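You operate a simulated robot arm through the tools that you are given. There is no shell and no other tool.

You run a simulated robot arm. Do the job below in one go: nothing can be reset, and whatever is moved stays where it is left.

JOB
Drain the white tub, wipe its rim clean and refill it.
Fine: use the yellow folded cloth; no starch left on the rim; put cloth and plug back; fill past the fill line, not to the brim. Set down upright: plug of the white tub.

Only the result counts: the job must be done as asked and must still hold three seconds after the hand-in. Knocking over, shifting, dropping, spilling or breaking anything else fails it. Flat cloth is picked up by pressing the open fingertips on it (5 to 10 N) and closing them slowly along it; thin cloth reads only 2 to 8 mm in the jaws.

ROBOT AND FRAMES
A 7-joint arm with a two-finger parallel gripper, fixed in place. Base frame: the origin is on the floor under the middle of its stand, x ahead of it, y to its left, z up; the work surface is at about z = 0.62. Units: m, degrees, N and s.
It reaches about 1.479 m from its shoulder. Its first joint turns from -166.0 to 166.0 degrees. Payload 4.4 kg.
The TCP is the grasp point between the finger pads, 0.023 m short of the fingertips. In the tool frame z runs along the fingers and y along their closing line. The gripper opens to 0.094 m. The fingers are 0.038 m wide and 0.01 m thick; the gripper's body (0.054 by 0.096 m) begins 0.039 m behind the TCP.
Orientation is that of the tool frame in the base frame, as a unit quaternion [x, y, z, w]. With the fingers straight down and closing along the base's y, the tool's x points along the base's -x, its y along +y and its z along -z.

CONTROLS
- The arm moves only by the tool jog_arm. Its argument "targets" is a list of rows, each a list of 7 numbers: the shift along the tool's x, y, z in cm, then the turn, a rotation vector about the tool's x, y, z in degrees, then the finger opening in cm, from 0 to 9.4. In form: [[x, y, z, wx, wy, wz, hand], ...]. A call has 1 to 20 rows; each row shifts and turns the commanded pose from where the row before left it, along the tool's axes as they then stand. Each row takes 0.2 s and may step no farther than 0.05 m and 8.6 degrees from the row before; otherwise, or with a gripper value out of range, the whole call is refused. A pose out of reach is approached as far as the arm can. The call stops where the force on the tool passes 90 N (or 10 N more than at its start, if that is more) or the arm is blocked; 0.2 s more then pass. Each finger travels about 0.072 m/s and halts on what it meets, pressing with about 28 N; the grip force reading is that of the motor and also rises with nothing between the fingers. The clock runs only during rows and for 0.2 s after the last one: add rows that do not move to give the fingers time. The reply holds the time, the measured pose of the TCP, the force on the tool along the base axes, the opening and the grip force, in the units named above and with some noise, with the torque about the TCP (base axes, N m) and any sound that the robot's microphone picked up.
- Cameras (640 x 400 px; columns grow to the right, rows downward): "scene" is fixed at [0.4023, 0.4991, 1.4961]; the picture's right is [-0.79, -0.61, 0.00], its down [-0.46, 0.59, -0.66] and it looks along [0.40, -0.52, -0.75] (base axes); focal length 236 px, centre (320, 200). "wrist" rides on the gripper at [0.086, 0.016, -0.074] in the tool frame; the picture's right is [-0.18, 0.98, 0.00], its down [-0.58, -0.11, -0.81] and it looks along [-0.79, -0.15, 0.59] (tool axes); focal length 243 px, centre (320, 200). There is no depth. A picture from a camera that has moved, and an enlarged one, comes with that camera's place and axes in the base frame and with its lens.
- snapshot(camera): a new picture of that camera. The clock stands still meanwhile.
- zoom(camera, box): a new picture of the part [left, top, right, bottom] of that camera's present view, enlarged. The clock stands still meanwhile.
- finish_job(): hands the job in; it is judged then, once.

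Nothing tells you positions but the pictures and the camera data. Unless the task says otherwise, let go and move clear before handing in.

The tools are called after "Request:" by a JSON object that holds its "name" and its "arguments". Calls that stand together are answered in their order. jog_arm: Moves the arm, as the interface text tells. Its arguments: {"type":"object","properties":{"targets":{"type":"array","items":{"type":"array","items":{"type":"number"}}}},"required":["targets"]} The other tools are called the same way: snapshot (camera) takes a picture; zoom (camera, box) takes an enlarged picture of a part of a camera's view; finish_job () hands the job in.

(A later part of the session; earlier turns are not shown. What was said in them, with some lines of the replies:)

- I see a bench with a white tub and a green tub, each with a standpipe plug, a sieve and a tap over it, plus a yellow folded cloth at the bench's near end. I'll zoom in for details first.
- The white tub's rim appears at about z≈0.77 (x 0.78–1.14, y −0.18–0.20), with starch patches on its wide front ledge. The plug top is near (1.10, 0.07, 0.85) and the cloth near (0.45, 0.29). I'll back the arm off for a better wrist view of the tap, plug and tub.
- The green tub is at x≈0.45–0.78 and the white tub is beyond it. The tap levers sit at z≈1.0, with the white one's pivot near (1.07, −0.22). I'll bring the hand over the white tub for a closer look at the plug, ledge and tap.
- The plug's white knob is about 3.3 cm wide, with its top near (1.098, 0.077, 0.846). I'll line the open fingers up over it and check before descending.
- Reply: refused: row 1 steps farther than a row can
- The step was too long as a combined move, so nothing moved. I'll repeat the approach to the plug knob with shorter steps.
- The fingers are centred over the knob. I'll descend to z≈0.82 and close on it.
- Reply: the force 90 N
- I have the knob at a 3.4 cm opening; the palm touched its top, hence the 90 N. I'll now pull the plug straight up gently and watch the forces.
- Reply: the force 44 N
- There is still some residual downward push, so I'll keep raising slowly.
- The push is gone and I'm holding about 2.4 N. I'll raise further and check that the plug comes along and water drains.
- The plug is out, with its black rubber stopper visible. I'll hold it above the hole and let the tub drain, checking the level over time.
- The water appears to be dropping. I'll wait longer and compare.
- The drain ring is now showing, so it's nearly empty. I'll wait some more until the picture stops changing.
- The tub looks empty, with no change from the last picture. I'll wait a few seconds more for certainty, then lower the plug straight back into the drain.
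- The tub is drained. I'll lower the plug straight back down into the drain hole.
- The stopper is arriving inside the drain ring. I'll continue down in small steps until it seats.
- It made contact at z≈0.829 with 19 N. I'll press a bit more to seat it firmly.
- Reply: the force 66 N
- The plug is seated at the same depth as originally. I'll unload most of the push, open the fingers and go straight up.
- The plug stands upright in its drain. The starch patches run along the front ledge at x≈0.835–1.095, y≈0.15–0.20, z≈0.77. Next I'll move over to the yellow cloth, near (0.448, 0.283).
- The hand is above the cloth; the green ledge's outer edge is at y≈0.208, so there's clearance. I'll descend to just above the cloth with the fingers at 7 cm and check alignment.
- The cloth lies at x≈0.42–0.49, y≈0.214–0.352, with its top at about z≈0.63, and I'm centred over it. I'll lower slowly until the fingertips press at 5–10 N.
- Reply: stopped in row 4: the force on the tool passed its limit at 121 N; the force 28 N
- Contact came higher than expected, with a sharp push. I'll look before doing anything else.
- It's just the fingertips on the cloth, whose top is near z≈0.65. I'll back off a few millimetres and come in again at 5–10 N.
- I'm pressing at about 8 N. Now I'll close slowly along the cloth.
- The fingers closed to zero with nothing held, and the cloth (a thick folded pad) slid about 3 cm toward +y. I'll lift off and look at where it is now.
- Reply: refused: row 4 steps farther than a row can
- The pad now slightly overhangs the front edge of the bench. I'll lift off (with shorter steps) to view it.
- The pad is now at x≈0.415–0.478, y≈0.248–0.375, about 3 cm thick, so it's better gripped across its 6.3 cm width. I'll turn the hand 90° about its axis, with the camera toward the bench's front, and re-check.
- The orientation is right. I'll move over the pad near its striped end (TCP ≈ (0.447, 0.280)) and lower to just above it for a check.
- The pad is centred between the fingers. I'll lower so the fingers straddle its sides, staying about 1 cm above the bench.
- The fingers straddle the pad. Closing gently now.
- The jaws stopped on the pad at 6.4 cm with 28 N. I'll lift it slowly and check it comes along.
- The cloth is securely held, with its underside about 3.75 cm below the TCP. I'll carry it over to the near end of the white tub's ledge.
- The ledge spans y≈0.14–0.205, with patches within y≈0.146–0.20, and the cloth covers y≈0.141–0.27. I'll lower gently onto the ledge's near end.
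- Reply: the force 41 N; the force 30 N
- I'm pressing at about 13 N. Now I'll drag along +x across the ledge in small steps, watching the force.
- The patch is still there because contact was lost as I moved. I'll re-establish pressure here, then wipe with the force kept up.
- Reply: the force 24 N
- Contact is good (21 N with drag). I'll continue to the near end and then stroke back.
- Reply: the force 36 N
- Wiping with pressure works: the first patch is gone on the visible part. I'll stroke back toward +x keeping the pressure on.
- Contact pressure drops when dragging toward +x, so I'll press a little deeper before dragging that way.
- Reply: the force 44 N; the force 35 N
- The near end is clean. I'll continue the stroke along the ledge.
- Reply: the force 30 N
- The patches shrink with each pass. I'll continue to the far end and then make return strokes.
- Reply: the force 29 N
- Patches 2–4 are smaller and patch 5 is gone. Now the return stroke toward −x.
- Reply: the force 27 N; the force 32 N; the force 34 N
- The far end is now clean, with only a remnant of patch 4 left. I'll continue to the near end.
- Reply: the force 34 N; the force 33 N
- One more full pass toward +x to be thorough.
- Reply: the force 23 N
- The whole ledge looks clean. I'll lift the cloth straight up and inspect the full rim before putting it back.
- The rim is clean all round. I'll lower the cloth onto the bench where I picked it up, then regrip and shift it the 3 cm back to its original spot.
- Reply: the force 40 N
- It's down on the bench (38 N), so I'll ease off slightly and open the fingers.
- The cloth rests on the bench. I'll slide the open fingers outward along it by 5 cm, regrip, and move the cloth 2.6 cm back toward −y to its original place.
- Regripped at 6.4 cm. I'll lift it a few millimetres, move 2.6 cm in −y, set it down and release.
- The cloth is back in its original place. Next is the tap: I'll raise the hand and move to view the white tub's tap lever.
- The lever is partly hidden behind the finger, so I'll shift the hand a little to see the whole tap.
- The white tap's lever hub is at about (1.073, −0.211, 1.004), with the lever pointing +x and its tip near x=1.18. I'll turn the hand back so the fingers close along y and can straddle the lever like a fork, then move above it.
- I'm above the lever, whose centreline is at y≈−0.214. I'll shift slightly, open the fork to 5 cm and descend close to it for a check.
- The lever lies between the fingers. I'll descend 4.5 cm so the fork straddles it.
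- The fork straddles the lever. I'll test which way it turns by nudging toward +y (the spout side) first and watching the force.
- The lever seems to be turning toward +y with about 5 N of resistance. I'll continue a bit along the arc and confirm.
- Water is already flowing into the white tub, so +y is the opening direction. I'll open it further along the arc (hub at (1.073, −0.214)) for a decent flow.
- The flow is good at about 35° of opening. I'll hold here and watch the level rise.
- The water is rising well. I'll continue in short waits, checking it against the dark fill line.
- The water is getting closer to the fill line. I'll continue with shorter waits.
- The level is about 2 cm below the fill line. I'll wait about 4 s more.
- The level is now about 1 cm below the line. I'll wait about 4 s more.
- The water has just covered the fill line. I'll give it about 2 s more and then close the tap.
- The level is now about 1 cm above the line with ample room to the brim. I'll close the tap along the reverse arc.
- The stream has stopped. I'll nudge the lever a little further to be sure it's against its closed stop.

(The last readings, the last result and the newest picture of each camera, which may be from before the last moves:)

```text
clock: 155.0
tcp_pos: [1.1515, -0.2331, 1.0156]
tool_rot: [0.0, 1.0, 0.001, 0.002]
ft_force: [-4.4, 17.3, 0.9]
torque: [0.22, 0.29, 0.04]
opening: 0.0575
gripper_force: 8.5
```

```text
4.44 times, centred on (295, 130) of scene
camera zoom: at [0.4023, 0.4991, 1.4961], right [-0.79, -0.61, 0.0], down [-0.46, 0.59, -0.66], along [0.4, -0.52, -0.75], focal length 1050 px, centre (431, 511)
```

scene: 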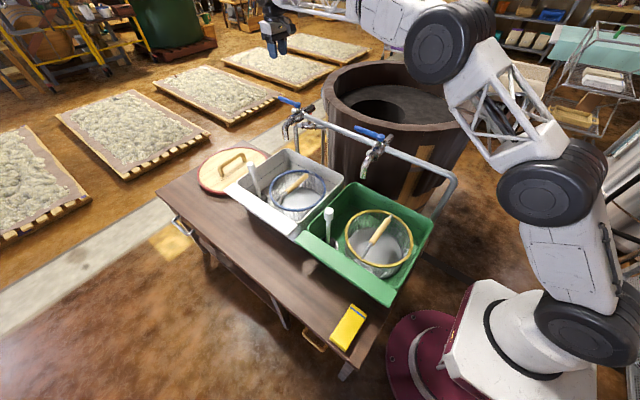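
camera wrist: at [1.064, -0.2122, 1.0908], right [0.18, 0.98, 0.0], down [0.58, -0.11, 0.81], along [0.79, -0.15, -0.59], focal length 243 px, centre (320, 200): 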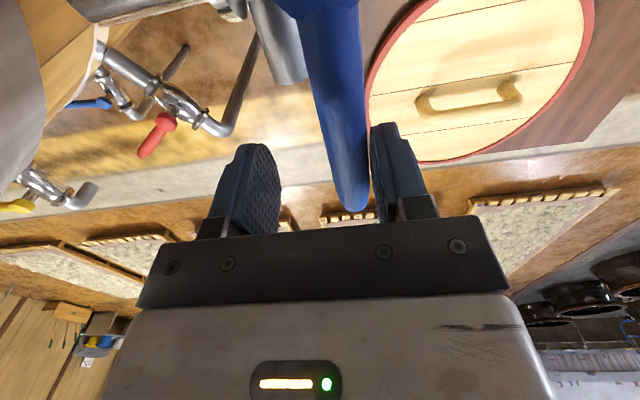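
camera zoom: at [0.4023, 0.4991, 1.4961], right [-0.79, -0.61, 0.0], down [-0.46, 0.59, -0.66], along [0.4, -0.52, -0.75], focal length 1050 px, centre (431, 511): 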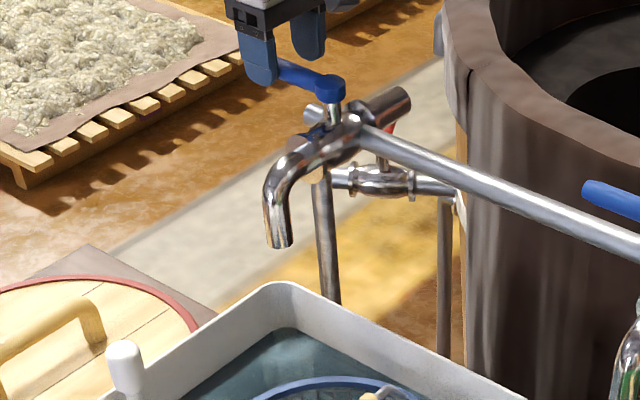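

The lever is against its stop and the tap is closed. I'll centre the fork off the lever, raise clear, and check the water level and everything else.

Request:
{"name": "jog_arm", "arguments": {"targets": [[0, 0.6, 0, 0, 0, 0, 5], [0, 0.7, 0, 0, 0, 0, 5], [0, 0, 0, 0, 0, 0, 5.5], [0, 0, -1.5, 0, 0, 0, 5.5], [0, 0, -3, 0, 0, 0, 5.5], [0, 0, -4, 0, 0, 0, 5.5], [0, 0, -4, 0, 0, 0, 5.5], [0, 0, -4, 0, 0, 0, 5.5], [0, 0, 0, 0, 0, 0, 5.5]]}}

Request:
{"name": "zoom", "arguments": {"camera": "scene", "box": [250, 140, 340, 210]}}

Request:
{"name": "zoom", "arguments": {"camera": "scene", "box": [240, 80, 340, 210]}}

Request:
{"name": "snapshot", "arguments": {"camera": "scene"}}

```text
clock: 157.0
tcp_pos: [1.1518, -0.2208, 1.1823]
tool_rot: [0.0, 1.0, 0.0, 0.001]
ft_force: [-1.2, 0.0, -0.1]
torque: [0.03, 0.03, -0.03]
opening: 0.0551
gripper_force: 0.1
```

```text
5.71 times, centred on (295, 175) of scene
camera zoom: at [0.4023, 0.4991, 1.4961], right [-0.79, -0.61, 0.0], down [-0.46, 0.59, -0.66], along [0.4, -0.52, -0.75], focal length 1350 px, centre (463, 343)
```

zoom: 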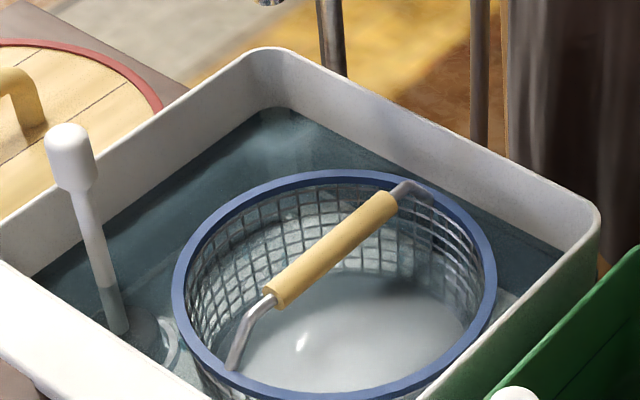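

```text
3.08 times, centred on (290, 145) of scene
camera zoom: at [0.4023, 0.4991, 1.4961], right [-0.79, -0.61, 0.0], down [-0.46, 0.59, -0.66], along [0.4, -0.52, -0.75], focal length 727 px, centre (412, 369)
```

zoom: 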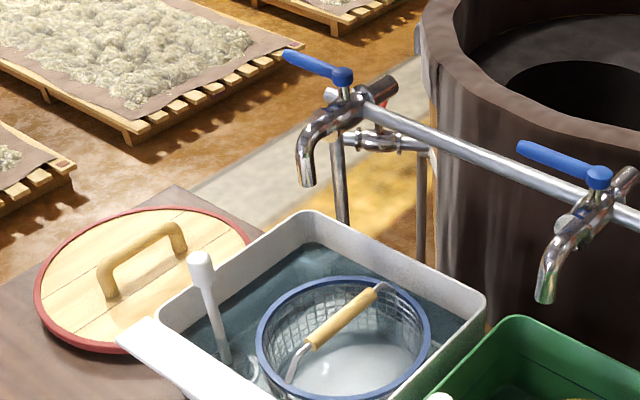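

```text
taken
```

scene: 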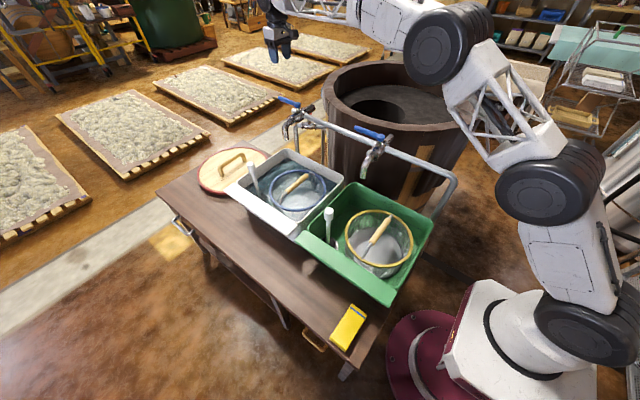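

The tap is off and the water appears about 1 cm above the line. I'll move the hand clear, wait a few seconds to make sure the level holds, and take a closer wrist view.

Request:
{"name": "jog_arm", "arguments": {"targets": [[1, 4, 0, 0, 0, 0, 9.4], [2, 4, 0, 0, 0, 0, 9.4], [2, 4, 0, 0, 0, 0, 9.4], [2, 4, 0, 0, 0, 0, 9.4], [2, 4, 0, 0, 0, 0, 9.4], [2, 4, 0, 0, 0, 0, 9.4], [2, 4, 0, 0, 0, 0, 9.4], [3, 2, 2, 0, 0, 0, 9.4], [3, 0, 3, 0, 0, 0, 9.4], [1, 0, 4, 0, 0, 0, 9.4], [0, 0, 0, 0, 0, 0, 9.4], [0, 0, 0, 0, 0, 0, 9.4], [0, 0, 0, 0, 0, 0, 9.4], [0, 0, 0, 0, 0, 0, 9.4], [0, 0, 0, 0, 0, 0, 9.4]]}}

Request:
{"name": "zoom", "arguments": {"camera": "wrist", "box": [80, 0, 440, 200]}}

Request:
{"name": "zoom", "arguments": {"camera": "scene", "box": [250, 140, 340, 210]}}

```text
clock: 160.2
tcp_pos: [0.9523, 0.0786, 1.0903]
tool_rot: [0.0, 1.0, 0.0, 0.001]
ft_force: [0.8, 0.0, 0.8]
torque: [0.02, 0.01, -0.04]
opening: 0.0941
gripper_force: 0.0
```

```text
1.78 times, centred on (260, 100) of wrist
camera zoom: at [0.8655, 0.0938, 1.1655], right [0.18, 0.98, 0.0], down [0.58, -0.11, 0.81], along [0.79, -0.15, -0.59], focal length 431 px, centre (427, 378)
```

zoom: 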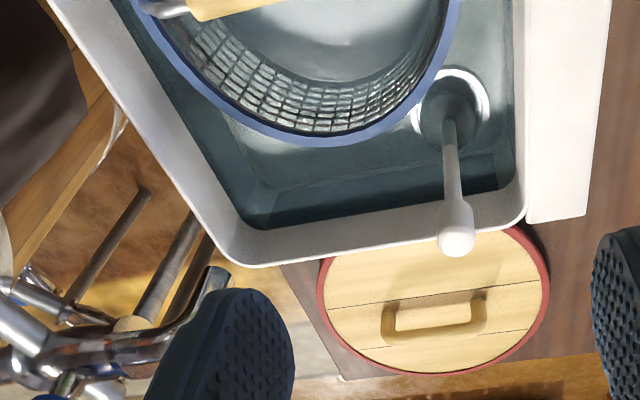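

```text
5.71 times, centred on (295, 175) of scene
camera zoom: at [0.4023, 0.4991, 1.4961], right [-0.79, -0.61, 0.0], down [-0.46, 0.59, -0.66], along [0.4, -0.52, -0.75], focal length 1350 px, centre (463, 343)
```

zoom: 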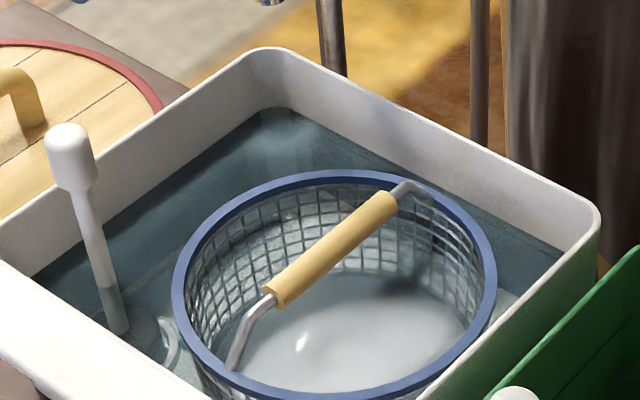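

Request:
{"name": "zoom", "arguments": {"camera": "scene", "box": [280, 155, 340, 195]}}

Request:
{"name": "zoom", "arguments": {"camera": "scene", "box": [245, 150, 305, 195]}}

Request:
{"name": "zoom", "arguments": {"camera": "wrist", "box": [180, 60, 400, 160]}}

```text
10.00 times, centred on (310, 175) of scene
camera zoom: at [0.4023, 0.4991, 1.4961], right [-0.79, -0.61, 0.0], down [-0.46, 0.59, -0.66], along [0.4, -0.52, -0.75], focal length 2363 px, centre (420, 450)
```

zoom: 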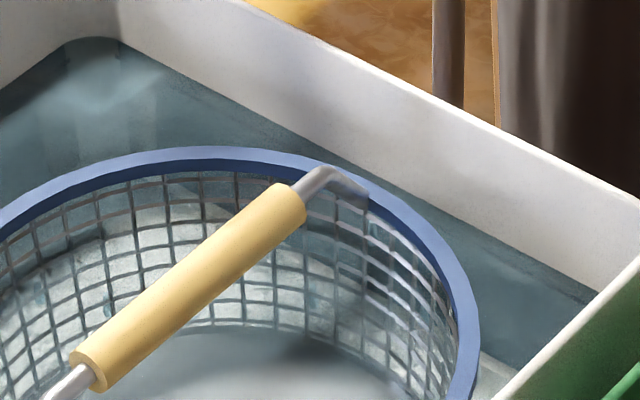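

```text
8.89 times, centred on (275, 172) of scene
camera zoom: at [0.4023, 0.4991, 1.4961], right [-0.79, -0.61, 0.0], down [-0.46, 0.59, -0.66], along [0.4, -0.52, -0.75], focal length 2100 px, centre (720, 444)
```

zoom: 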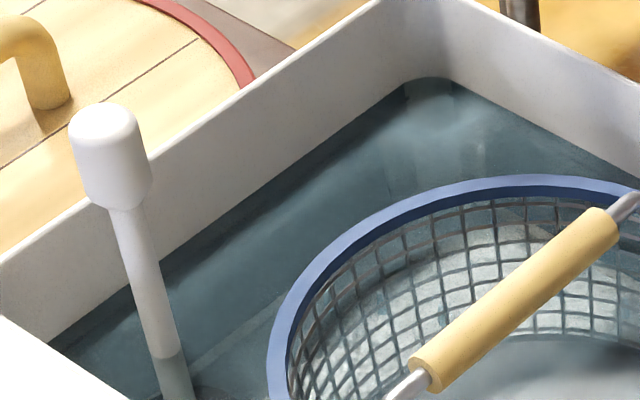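

```text
2.91 times, centred on (290, 110) of wrist
camera zoom: at [0.8655, 0.0938, 1.1655], right [0.18, 0.98, 0.0], down [0.58, -0.11, 0.81], along [0.79, -0.15, -0.59], focal length 706 px, centre (407, 462)
```

zoom: 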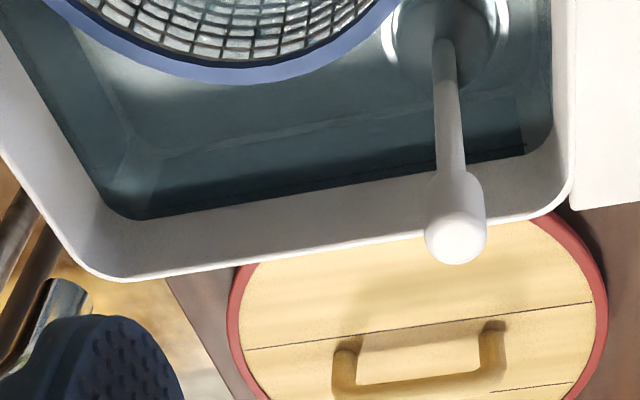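

The fill line is now just visible under the water, with the surface about 0.8–1 cm above it and holding steady. I'd like a final check against the starting views, so I'll move the arm to a clear pose first.

Request:
{"name": "jog_arm", "arguments": {"targets": [[2.5, 2.5, -2.5, 0, 0, 0, 9.4], [2.5, 2.5, -2.5, 0, 0, 0, 9.4], [2.5, 2.5, -2.5, 0, 0, 0, 9.4], [2.5, 2.5, -2.5, 0, 0, 0, 9.4], [2.5, 2.5, -2.5, 0, 0, 0, 9.4], [2.5, 2.5, -2.5, 0, 0, 0, 9.4], [2.5, 2.5, -2.5, 0, 0, 0, 9.4], [0, 2.3, 0, 0, 0, 0, 9.4], [0, 0, 0, 0, 0, 0, 9.4], [0, 0, 0, 0, 0, 0, 9.4], [0, 0, 0, 0, 0, 0, 9.4], [0, 0, 0, 0, 0, 0, 9.4]]}}

Request:
{"name": "zoom", "arguments": {"camera": "scene", "box": [220, 90, 380, 250]}}

Request:
{"name": "zoom", "arguments": {"camera": "wrist", "box": [80, 0, 340, 200]}}

Request:
{"name": "zoom", "arguments": {"camera": "scene", "box": [250, 140, 340, 210]}}

```text
clock: 162.8
tcp_pos: [0.7758, 0.2754, 1.2637]
tool_rot: [0.0, 1.0, 0.002, 0.0]
ft_force: [-0.1, -0.3, -0.2]
torque: [0.02, 0.01, -0.02]
opening: 0.0943
gripper_force: 0.0
```

```text
2.50 times, centred on (300, 170) of scene
camera zoom: at [0.4023, 0.4991, 1.4961], right [-0.79, -0.61, 0.0], down [-0.46, 0.59, -0.66], along [0.4, -0.52, -0.75], focal length 591 px, centre (370, 275)
```

zoom: 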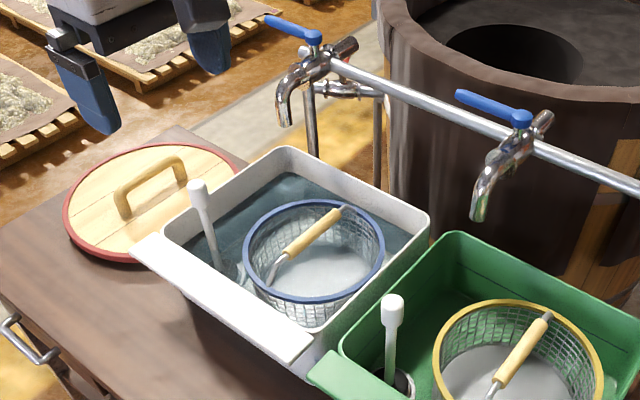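

```text
2.00 times, centred on (210, 100) of wrist
camera zoom: at [0.6891, 0.292, 1.3397], right [0.18, 0.98, 0.0], down [0.58, -0.11, 0.81], along [0.79, -0.15, -0.59], focal length 485 px, centre (540, 400)
```

zoom: 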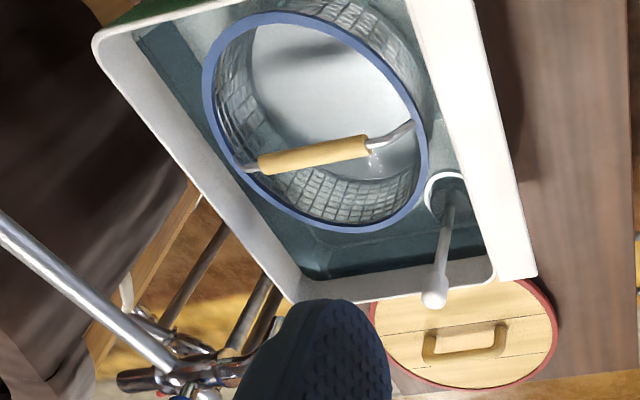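

```text
5.71 times, centred on (295, 175) of scene
camera zoom: at [0.4023, 0.4991, 1.4961], right [-0.79, -0.61, 0.0], down [-0.46, 0.59, -0.66], along [0.4, -0.52, -0.75], focal length 1350 px, centre (463, 343)
```

zoom: 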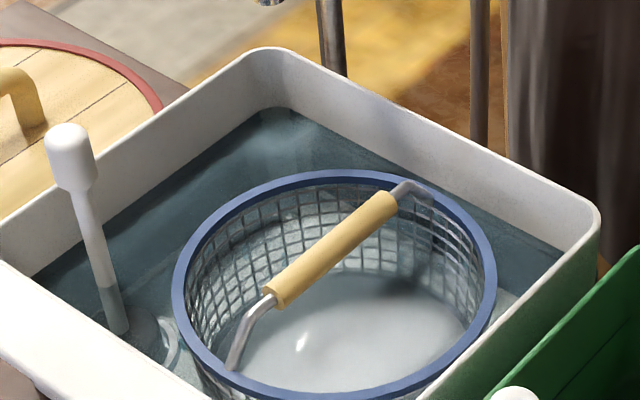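

Request:
{"name": "zoom", "arguments": {"camera": "wrist", "box": [225, 110, 335, 160]}}

Request:
{"name": "zoom", "arguments": {"camera": "wrist", "box": [120, 0, 240, 150]}}

```text
5.82 times, centred on (280, 135) of wrist
camera zoom: at [0.6891, 0.292, 1.3397], right [0.18, 0.98, 0.0], down [0.58, -0.11, 0.81], along [0.79, -0.15, -0.59], focal length 1412 px, centre (553, 578)
```

zoom: 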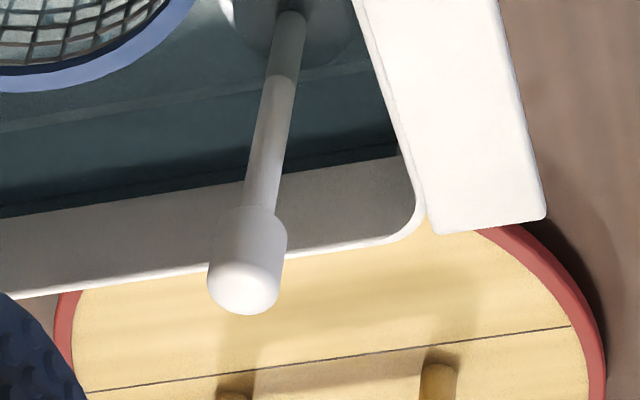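

```text
2.67 times, centred on (180, 75) of wrist
camera zoom: at [0.6891, 0.292, 1.3397], right [0.18, 0.98, 0.0], down [0.58, -0.11, 0.81], along [0.79, -0.15, -0.59], focal length 647 px, centre (693, 533)
```

zoom: 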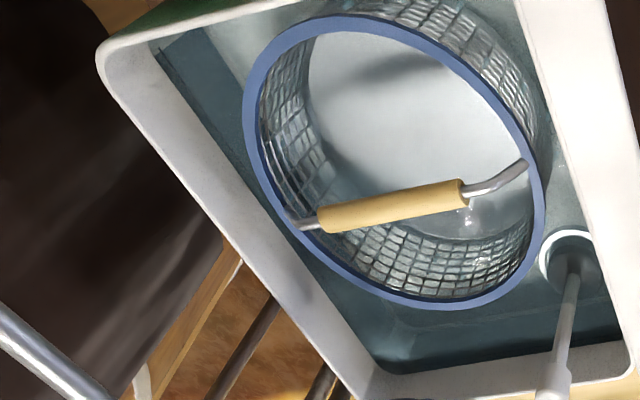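

The level is above the line, but the margin is modest while the brim is still about 5 cm away. I'll reopen the tap the same way for a couple of seconds to add roughly another centimetre.

Request:
{"name": "jog_arm", "arguments": {"targets": [[-2.67, -3.51, 0.43, 0, 0, 0, 7], [-2.67, -3.51, 0.43, 0, 0, 0, 5], [-2.67, -3.51, 0.43, 0, 0, 0, 5], [-2.67, -3.51, 0.43, 0, 0, 0, 5], [-2.67, -3.51, 0.43, 0, 0, 0, 5], [-2.67, -3.51, 0.43, 0, 0, 0, 5], [-2.67, -3.51, 0.43, 0, 0, 0, 5], [-2.67, -3.51, 0.43, 0, 0, 0, 5], [-2.67, -3.51, 0.43, 0, 0, 0, 5], [-2.67, -3.51, 0.43, 0, 0, 0, 5], [-2.67, -3.51, 0.43, 0, 0, 0, 5], [-2.67, -3.51, 0.43, 0, 0, 0, 5], [-2.67, -3.51, 0.43, 0, 0, 0, 5], [-2.67, -3.51, 0.43, 0, 0, 0, 5], [0, 0, 4, 0, 0, 0, 5], [0, 0, 4, 0, 0, 0, 5], [0, 0, 4, 0, 0, 0, 5], [0, 0, 0, 0, 0, 0, 5]]}}

Request:
{"name": "snapshot", "arguments": {"camera": "wrist"}}

```text
clock: 166.6
tcp_pos: [1.1497, -0.215, 1.0857]
tool_rot: [-0.001, 1.0, -0.001, 0.001]
ft_force: [-0.2, -0.8, 0.2]
torque: [0.0, 0.02, 0.03]
opening: 0.05
gripper_force: 0.1
```

```text
taken
camera wrist: at [1.0632, -0.199, 1.1609], right [0.18, 0.98, 0.0], down [0.58, -0.11, 0.81], along [0.79, -0.15, -0.59], focal length 243 px, centre (320, 200)
```

wrist: 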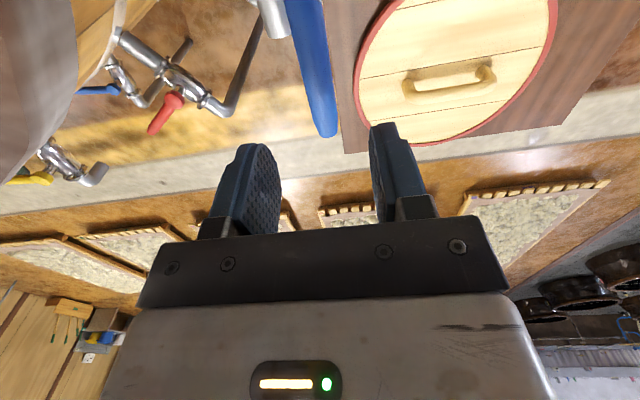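

I'm aligned over the lever as before, so I'll descend to straddle it.

Request:
{"name": "jog_arm", "arguments": {"targets": [[0, 0, 3, 0, 0, 0, 5], [0, 0, 2.5, 0, 0, 0, 5], [0, 0, 1.5, 0, 0, 0, 5], [0, 0, 0, 0, 0, 0, 5]]}}

Request:
{"name": "snapshot", "arguments": {"camera": "wrist"}}

```text
clock: 167.6
tcp_pos: [1.1517, -0.2141, 1.0154]
tool_rot: [0.0, 1.0, 0.001, 0.001]
ft_force: [0.3, 0.2, -0.1]
torque: [-0.01, -0.01, 0.0]
opening: 0.0501
gripper_force: 0.0
```

```text
taken
camera wrist: at [1.0639, -0.1988, 1.09], right [0.18, 0.98, 0.0], down [0.58, -0.11, 0.81], along [0.79, -0.15, -0.59], focal length 243 px, centre (320, 200)
```

wrist: 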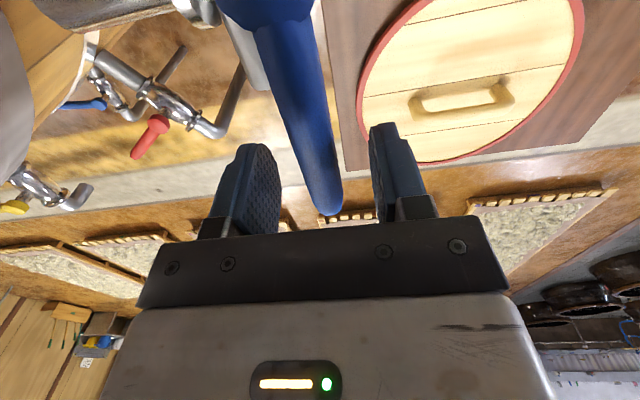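

Request:
{"name": "jog_arm", "arguments": {"targets": [[0, 0.5, 0, 0, 0, 0, 5], [0, 0.5, 0, 0, 0, 0, 5], [0, 0.5, 0, 0, 0, 0, 5], [0, 0.5, 0, 0, 0, 0, 5], [0.05, 0.5, 0, 0, 0, -4, 5], [0.1, 0.5, 0, 0, 0, -4, 5], [0.1, 0.5, 0, 0, 0, -4, 5], [0.1, 0.9, 0, 0, 0, -7, 5], [0.1, 0.9, 0, 0, 0, -7, 5], [0.1, 0.9, 0, 0, 0, -7, 5], [0, 0, 0, 0, 0, 0, 5], [0, 0, 0, 0, 0, 0, 5], [0, 0, 0, 0, 0, 0, 5], [0, 0, 0, 0, 0, 0, 5], [0, 0, 0, 0, 0, 0, 5]]}}

Request:
{"name": "zoom", "arguments": {"camera": "scene", "box": [250, 140, 340, 210]}}

```text
clock: 170.8
tcp_pos: [1.1355, -0.1547, 1.0159]
tool_rot: [-0.284, 0.959, 0.0, 0.001]
ft_force: [1.0, -0.5, 0.0]
torque: [0.01, 0.0, 0.07]
opening: 0.0507
gripper_force: 0.9
```

```text
5.71 times, centred on (295, 175) of scene
camera zoom: at [0.4023, 0.4991, 1.4961], right [-0.79, -0.61, 0.0], down [-0.46, 0.59, -0.66], along [0.4, -0.52, -0.75], focal length 1350 px, centre (463, 343)
```

zoom: 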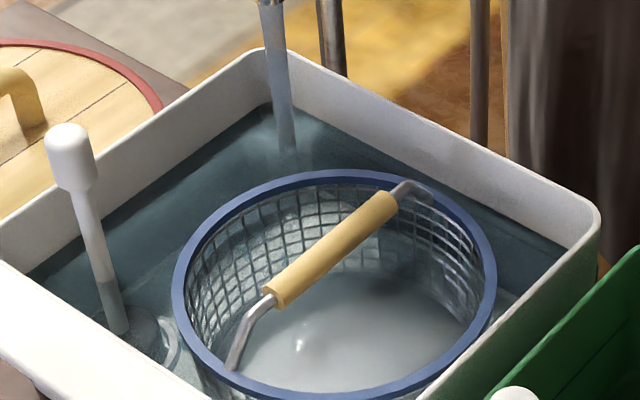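

The stream is running well. I'll wait one more second, then close along the reverse arc.

Request:
{"name": "jog_arm", "arguments": {"targets": [[0, 0, 0, 0, 0, 0, 5], [0, 0, 0, 0, 0, 0, 5], [0, 0, 0, 0, 0, 0, 5], [0, 0, 0, 0, 0, 0, 5], [0, 0, 0, 0, 0, 0, 5], [0.29, -1.18, 0, 0, 0, 5, 5], [-0.05, -1.12, 0, 0, 0, 6, 5], [0, -1.12, 0, 0, 0, 7, 5], [0, -1.11, 0, 0, 0, 7, 5], [0.03, -1.12, 0, 0, 0, 8, 5], [0.02, -1.12, 0, 0, 0, 0, 5], [0.1, -0.7, 0, 0, 0, 0, 5], [0, -0.4, 0, 0, 0, 0, 5], [0, -0.3, 0, 0, 0, 0, 5]]}}

Request:
{"name": "zoom", "arguments": {"camera": "scene", "box": [240, 80, 340, 210]}}

Request:
{"name": "snapshot", "arguments": {"camera": "wrist"}}

```text
clock: 173.8
tcp_pos: [1.1522, -0.2327, 1.0159]
tool_rot: [0.001, 1.0, 0.001, 0.001]
ft_force: [1.6, 16.0, 0.3]
torque: [0.15, 0.17, -0.19]
opening: 0.0568
gripper_force: 8.0
```

```text
3.08 times, centred on (290, 145) of scene
camera zoom: at [0.4023, 0.4991, 1.4961], right [-0.79, -0.61, 0.0], down [-0.46, 0.59, -0.66], along [0.4, -0.52, -0.75], focal length 727 px, centre (412, 369)
```

zoom: 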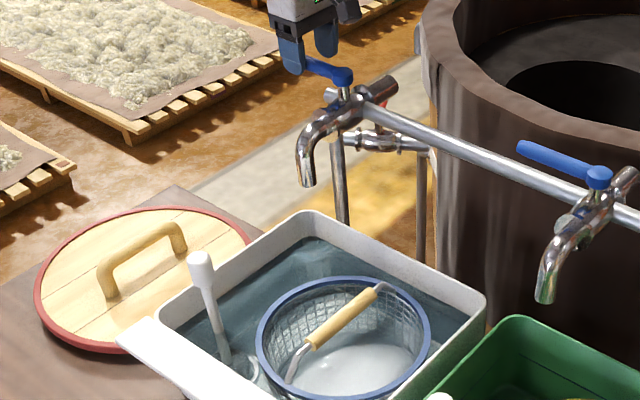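

```text
taken
camera wrist: at [1.0649, -0.2171, 1.0906], right [0.18, 0.98, 0.0], down [0.58, -0.11, 0.81], along [0.79, -0.15, -0.59], focal length 243 px, centre (320, 200)
```

wrist: 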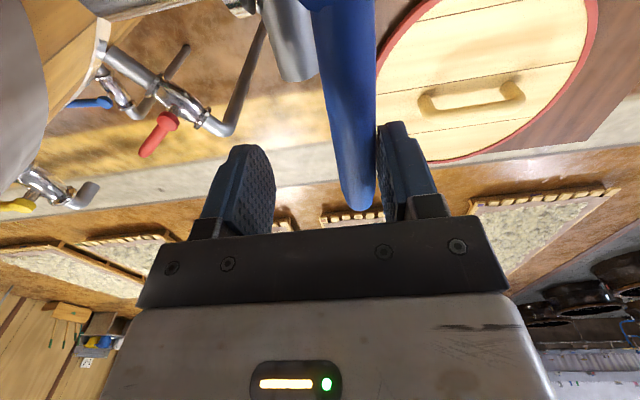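

The tap is shut again, with the lever on its stop at 16 N and no stream. I'll back off the lever, rise clear and return to the starting pose for a final check.

Request:
{"name": "jog_arm", "arguments": {"targets": [[0, 0.6, 0, 0, 0, 0, 5], [0, 0.8, 0, 0, 0, 0, 5], [0, 0, 0, 0, 0, 0, 5.5], [0, 0, -1.5, 0, 0, 0, 5.5], [0, 0, -3, 0, 0, 0, 5.5], [0, 0, -4, 0, 0, 0, 5.5], [0, 0, -4, 0, 0, 0, 5.5], [0, 0, -4, 0, 0, 0, 5.5], [0, 0, -4, 0, 0, 0, 5.5], [0, 0, 0, 0, 0, 0, 5.5]]}}

Request:
{"name": "jog_arm", "arguments": {"targets": [[2.67, 3.51, -0.4, 0, 0, 0, 7], [2.67, 3.51, -0.4, 0, 0, 0, 9], [2.67, 3.51, -0.4, 0, 0, 0, 9.4], [2.67, 3.51, -0.4, 0, 0, 0, 9.4], [2.67, 3.51, -0.4, 0, 0, 0, 9.4], [2.67, 3.51, -0.4, 0, 0, 0, 9.4], [2.67, 3.51, -0.4, 0, 0, 0, 9.4], [2.67, 3.51, -0.4, 0, 0, 0, 9.4], [2.67, 3.51, -0.4, 0, 0, 0, 9.4], [2.67, 3.51, -0.4, 0, 0, 0, 9.4], [2.67, 3.51, -0.4, 0, 0, 0, 9.4], [2.67, 3.51, -0.4, 0, 0, 0, 9.4], [2.67, 3.51, -0.4, 0, 0, 0, 9.4], [2.67, 3.51, -0.4, 0, 0, 0, 9.4], [0, 0, 0, 0, 0, 0, 9.4], [0, 0, 0, 0, 0, 0, 9.4], [0, 0, 0, 0, 0, 0, 9.4], [0, 0, 0, 0, 0, 0, 9.4], [0, 0, 0, 0, 0, 0, 9.4]]}}

Request:
{"name": "zoom", "arguments": {"camera": "scene", "box": [250, 140, 340, 210]}}

Request:
{"name": "zoom", "arguments": {"camera": "scene", "box": [220, 90, 380, 250]}}

Request:
{"name": "zoom", "arguments": {"camera": "wrist", "box": [80, 0, 340, 200]}}

Request:
{"name": "snapshot", "arguments": {"camera": "scene"}}

```text
clock: 176.0
tcp_pos: [1.1506, -0.2196, 1.2221]
tool_rot: [0.0, 1.0, 0.001, 0.0]
ft_force: [0.3, 0.0, -0.1]
torque: [-0.01, 0.0, 0.01]
opening: 0.0552
gripper_force: 0.0
```

```text
clock: 180.0
tcp_pos: [0.7779, 0.2716, 1.277]
tool_rot: [0.0, 1.0, 0.001, 0.001]
ft_force: [-0.4, 0.7, 0.4]
torque: [-0.01, 0.0, 0.04]
opening: 0.0941
gripper_force: 0.1
```

```text
5.71 times, centred on (295, 175) of scene
camera zoom: at [0.4023, 0.4991, 1.4961], right [-0.79, -0.61, 0.0], down [-0.46, 0.59, -0.66], along [0.4, -0.52, -0.75], focal length 1350 px, centre (463, 343)
```

zoom: 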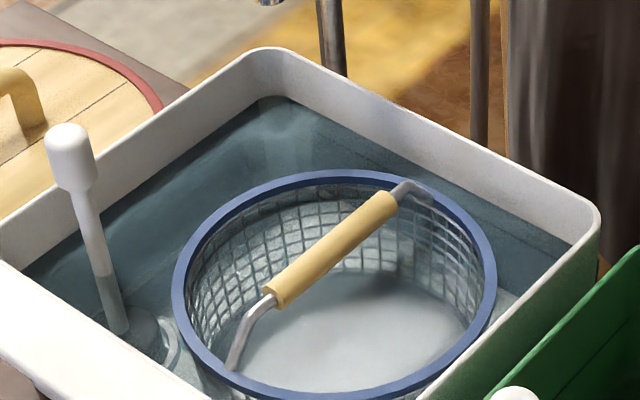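

```text
2.50 times, centred on (300, 170) of scene
camera zoom: at [0.4023, 0.4991, 1.4961], right [-0.79, -0.61, 0.0], down [-0.46, 0.59, -0.66], along [0.4, -0.52, -0.75], focal length 591 px, centre (370, 275)
```

zoom: 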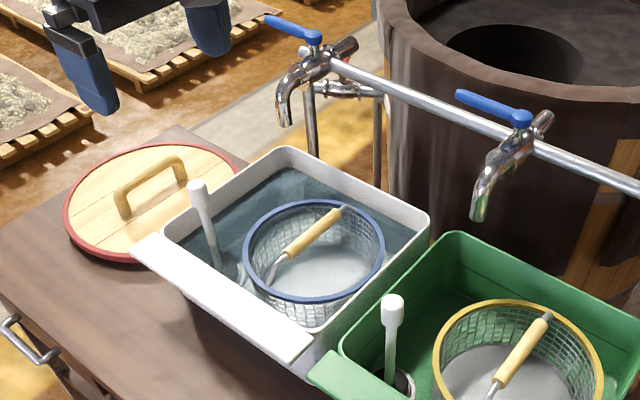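

```text
2.00 times, centred on (210, 100) of wrist
camera zoom: at [0.6905, 0.2875, 1.3524], right [0.18, 0.98, 0.0], down [0.58, -0.11, 0.81], along [0.79, -0.15, -0.59], focal length 485 px, centre (540, 400)
```

zoom: 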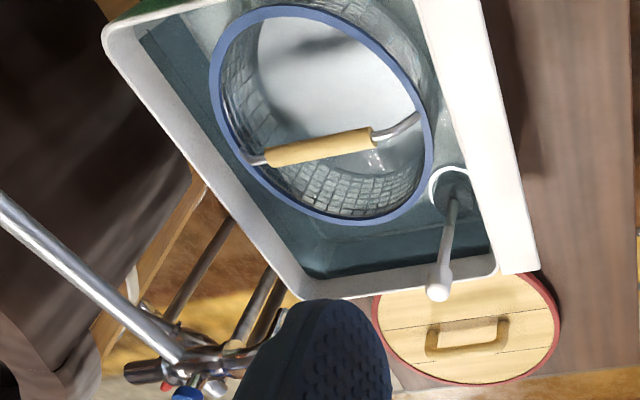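

```text
taken
```

scene: 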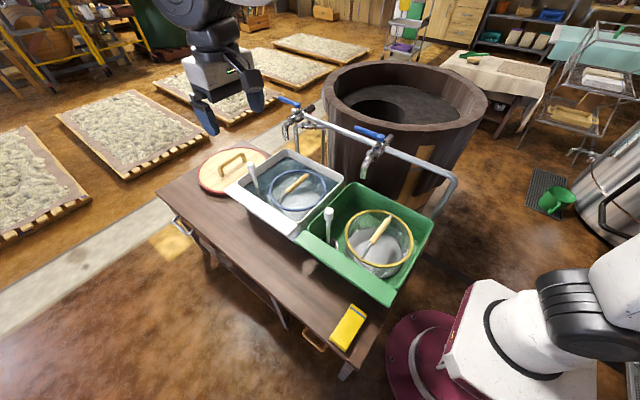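

The white tub's ledge is clean, its plug is upright in the drain, and the tap is shut. The water stands clearly above the fill line and well below the brim. The cloth and the rest are where they started and the arm is clear, so I'm handing in.

Request:
{"name": "finish_job", "arguments": {}}

```text
The job is handed in.
```

The white tub has been drained, its rim wiped clean and the tub refilled, and I've handed the job in. No verdict came back, so this is based on the final pictures.

- **Drain and plug:** I held the plug out until the tub was empty, then pressed it back to its original depth. It stands upright in the drain.
- **Rim:** All five starch patches on the front ledge are gone, and I saw none on the other sides.
- **Water:** It stands about 2 cm above the fill line and roughly 4 cm below the brim. I topped it up once because the first fill was only about 1 cm past the line. The tap lever is against its closed stop and the level was holding.
- **Cloth:** My first attempt to pinch the cloth failed and slid it about 3 cm. I then gripped it by its sides, and after wiping I put it back within a few millimetres of where it started.

The strainer in the white tub, the lid and the green tub look unmoved, and the arm is back near its starting pose with the fingers open.
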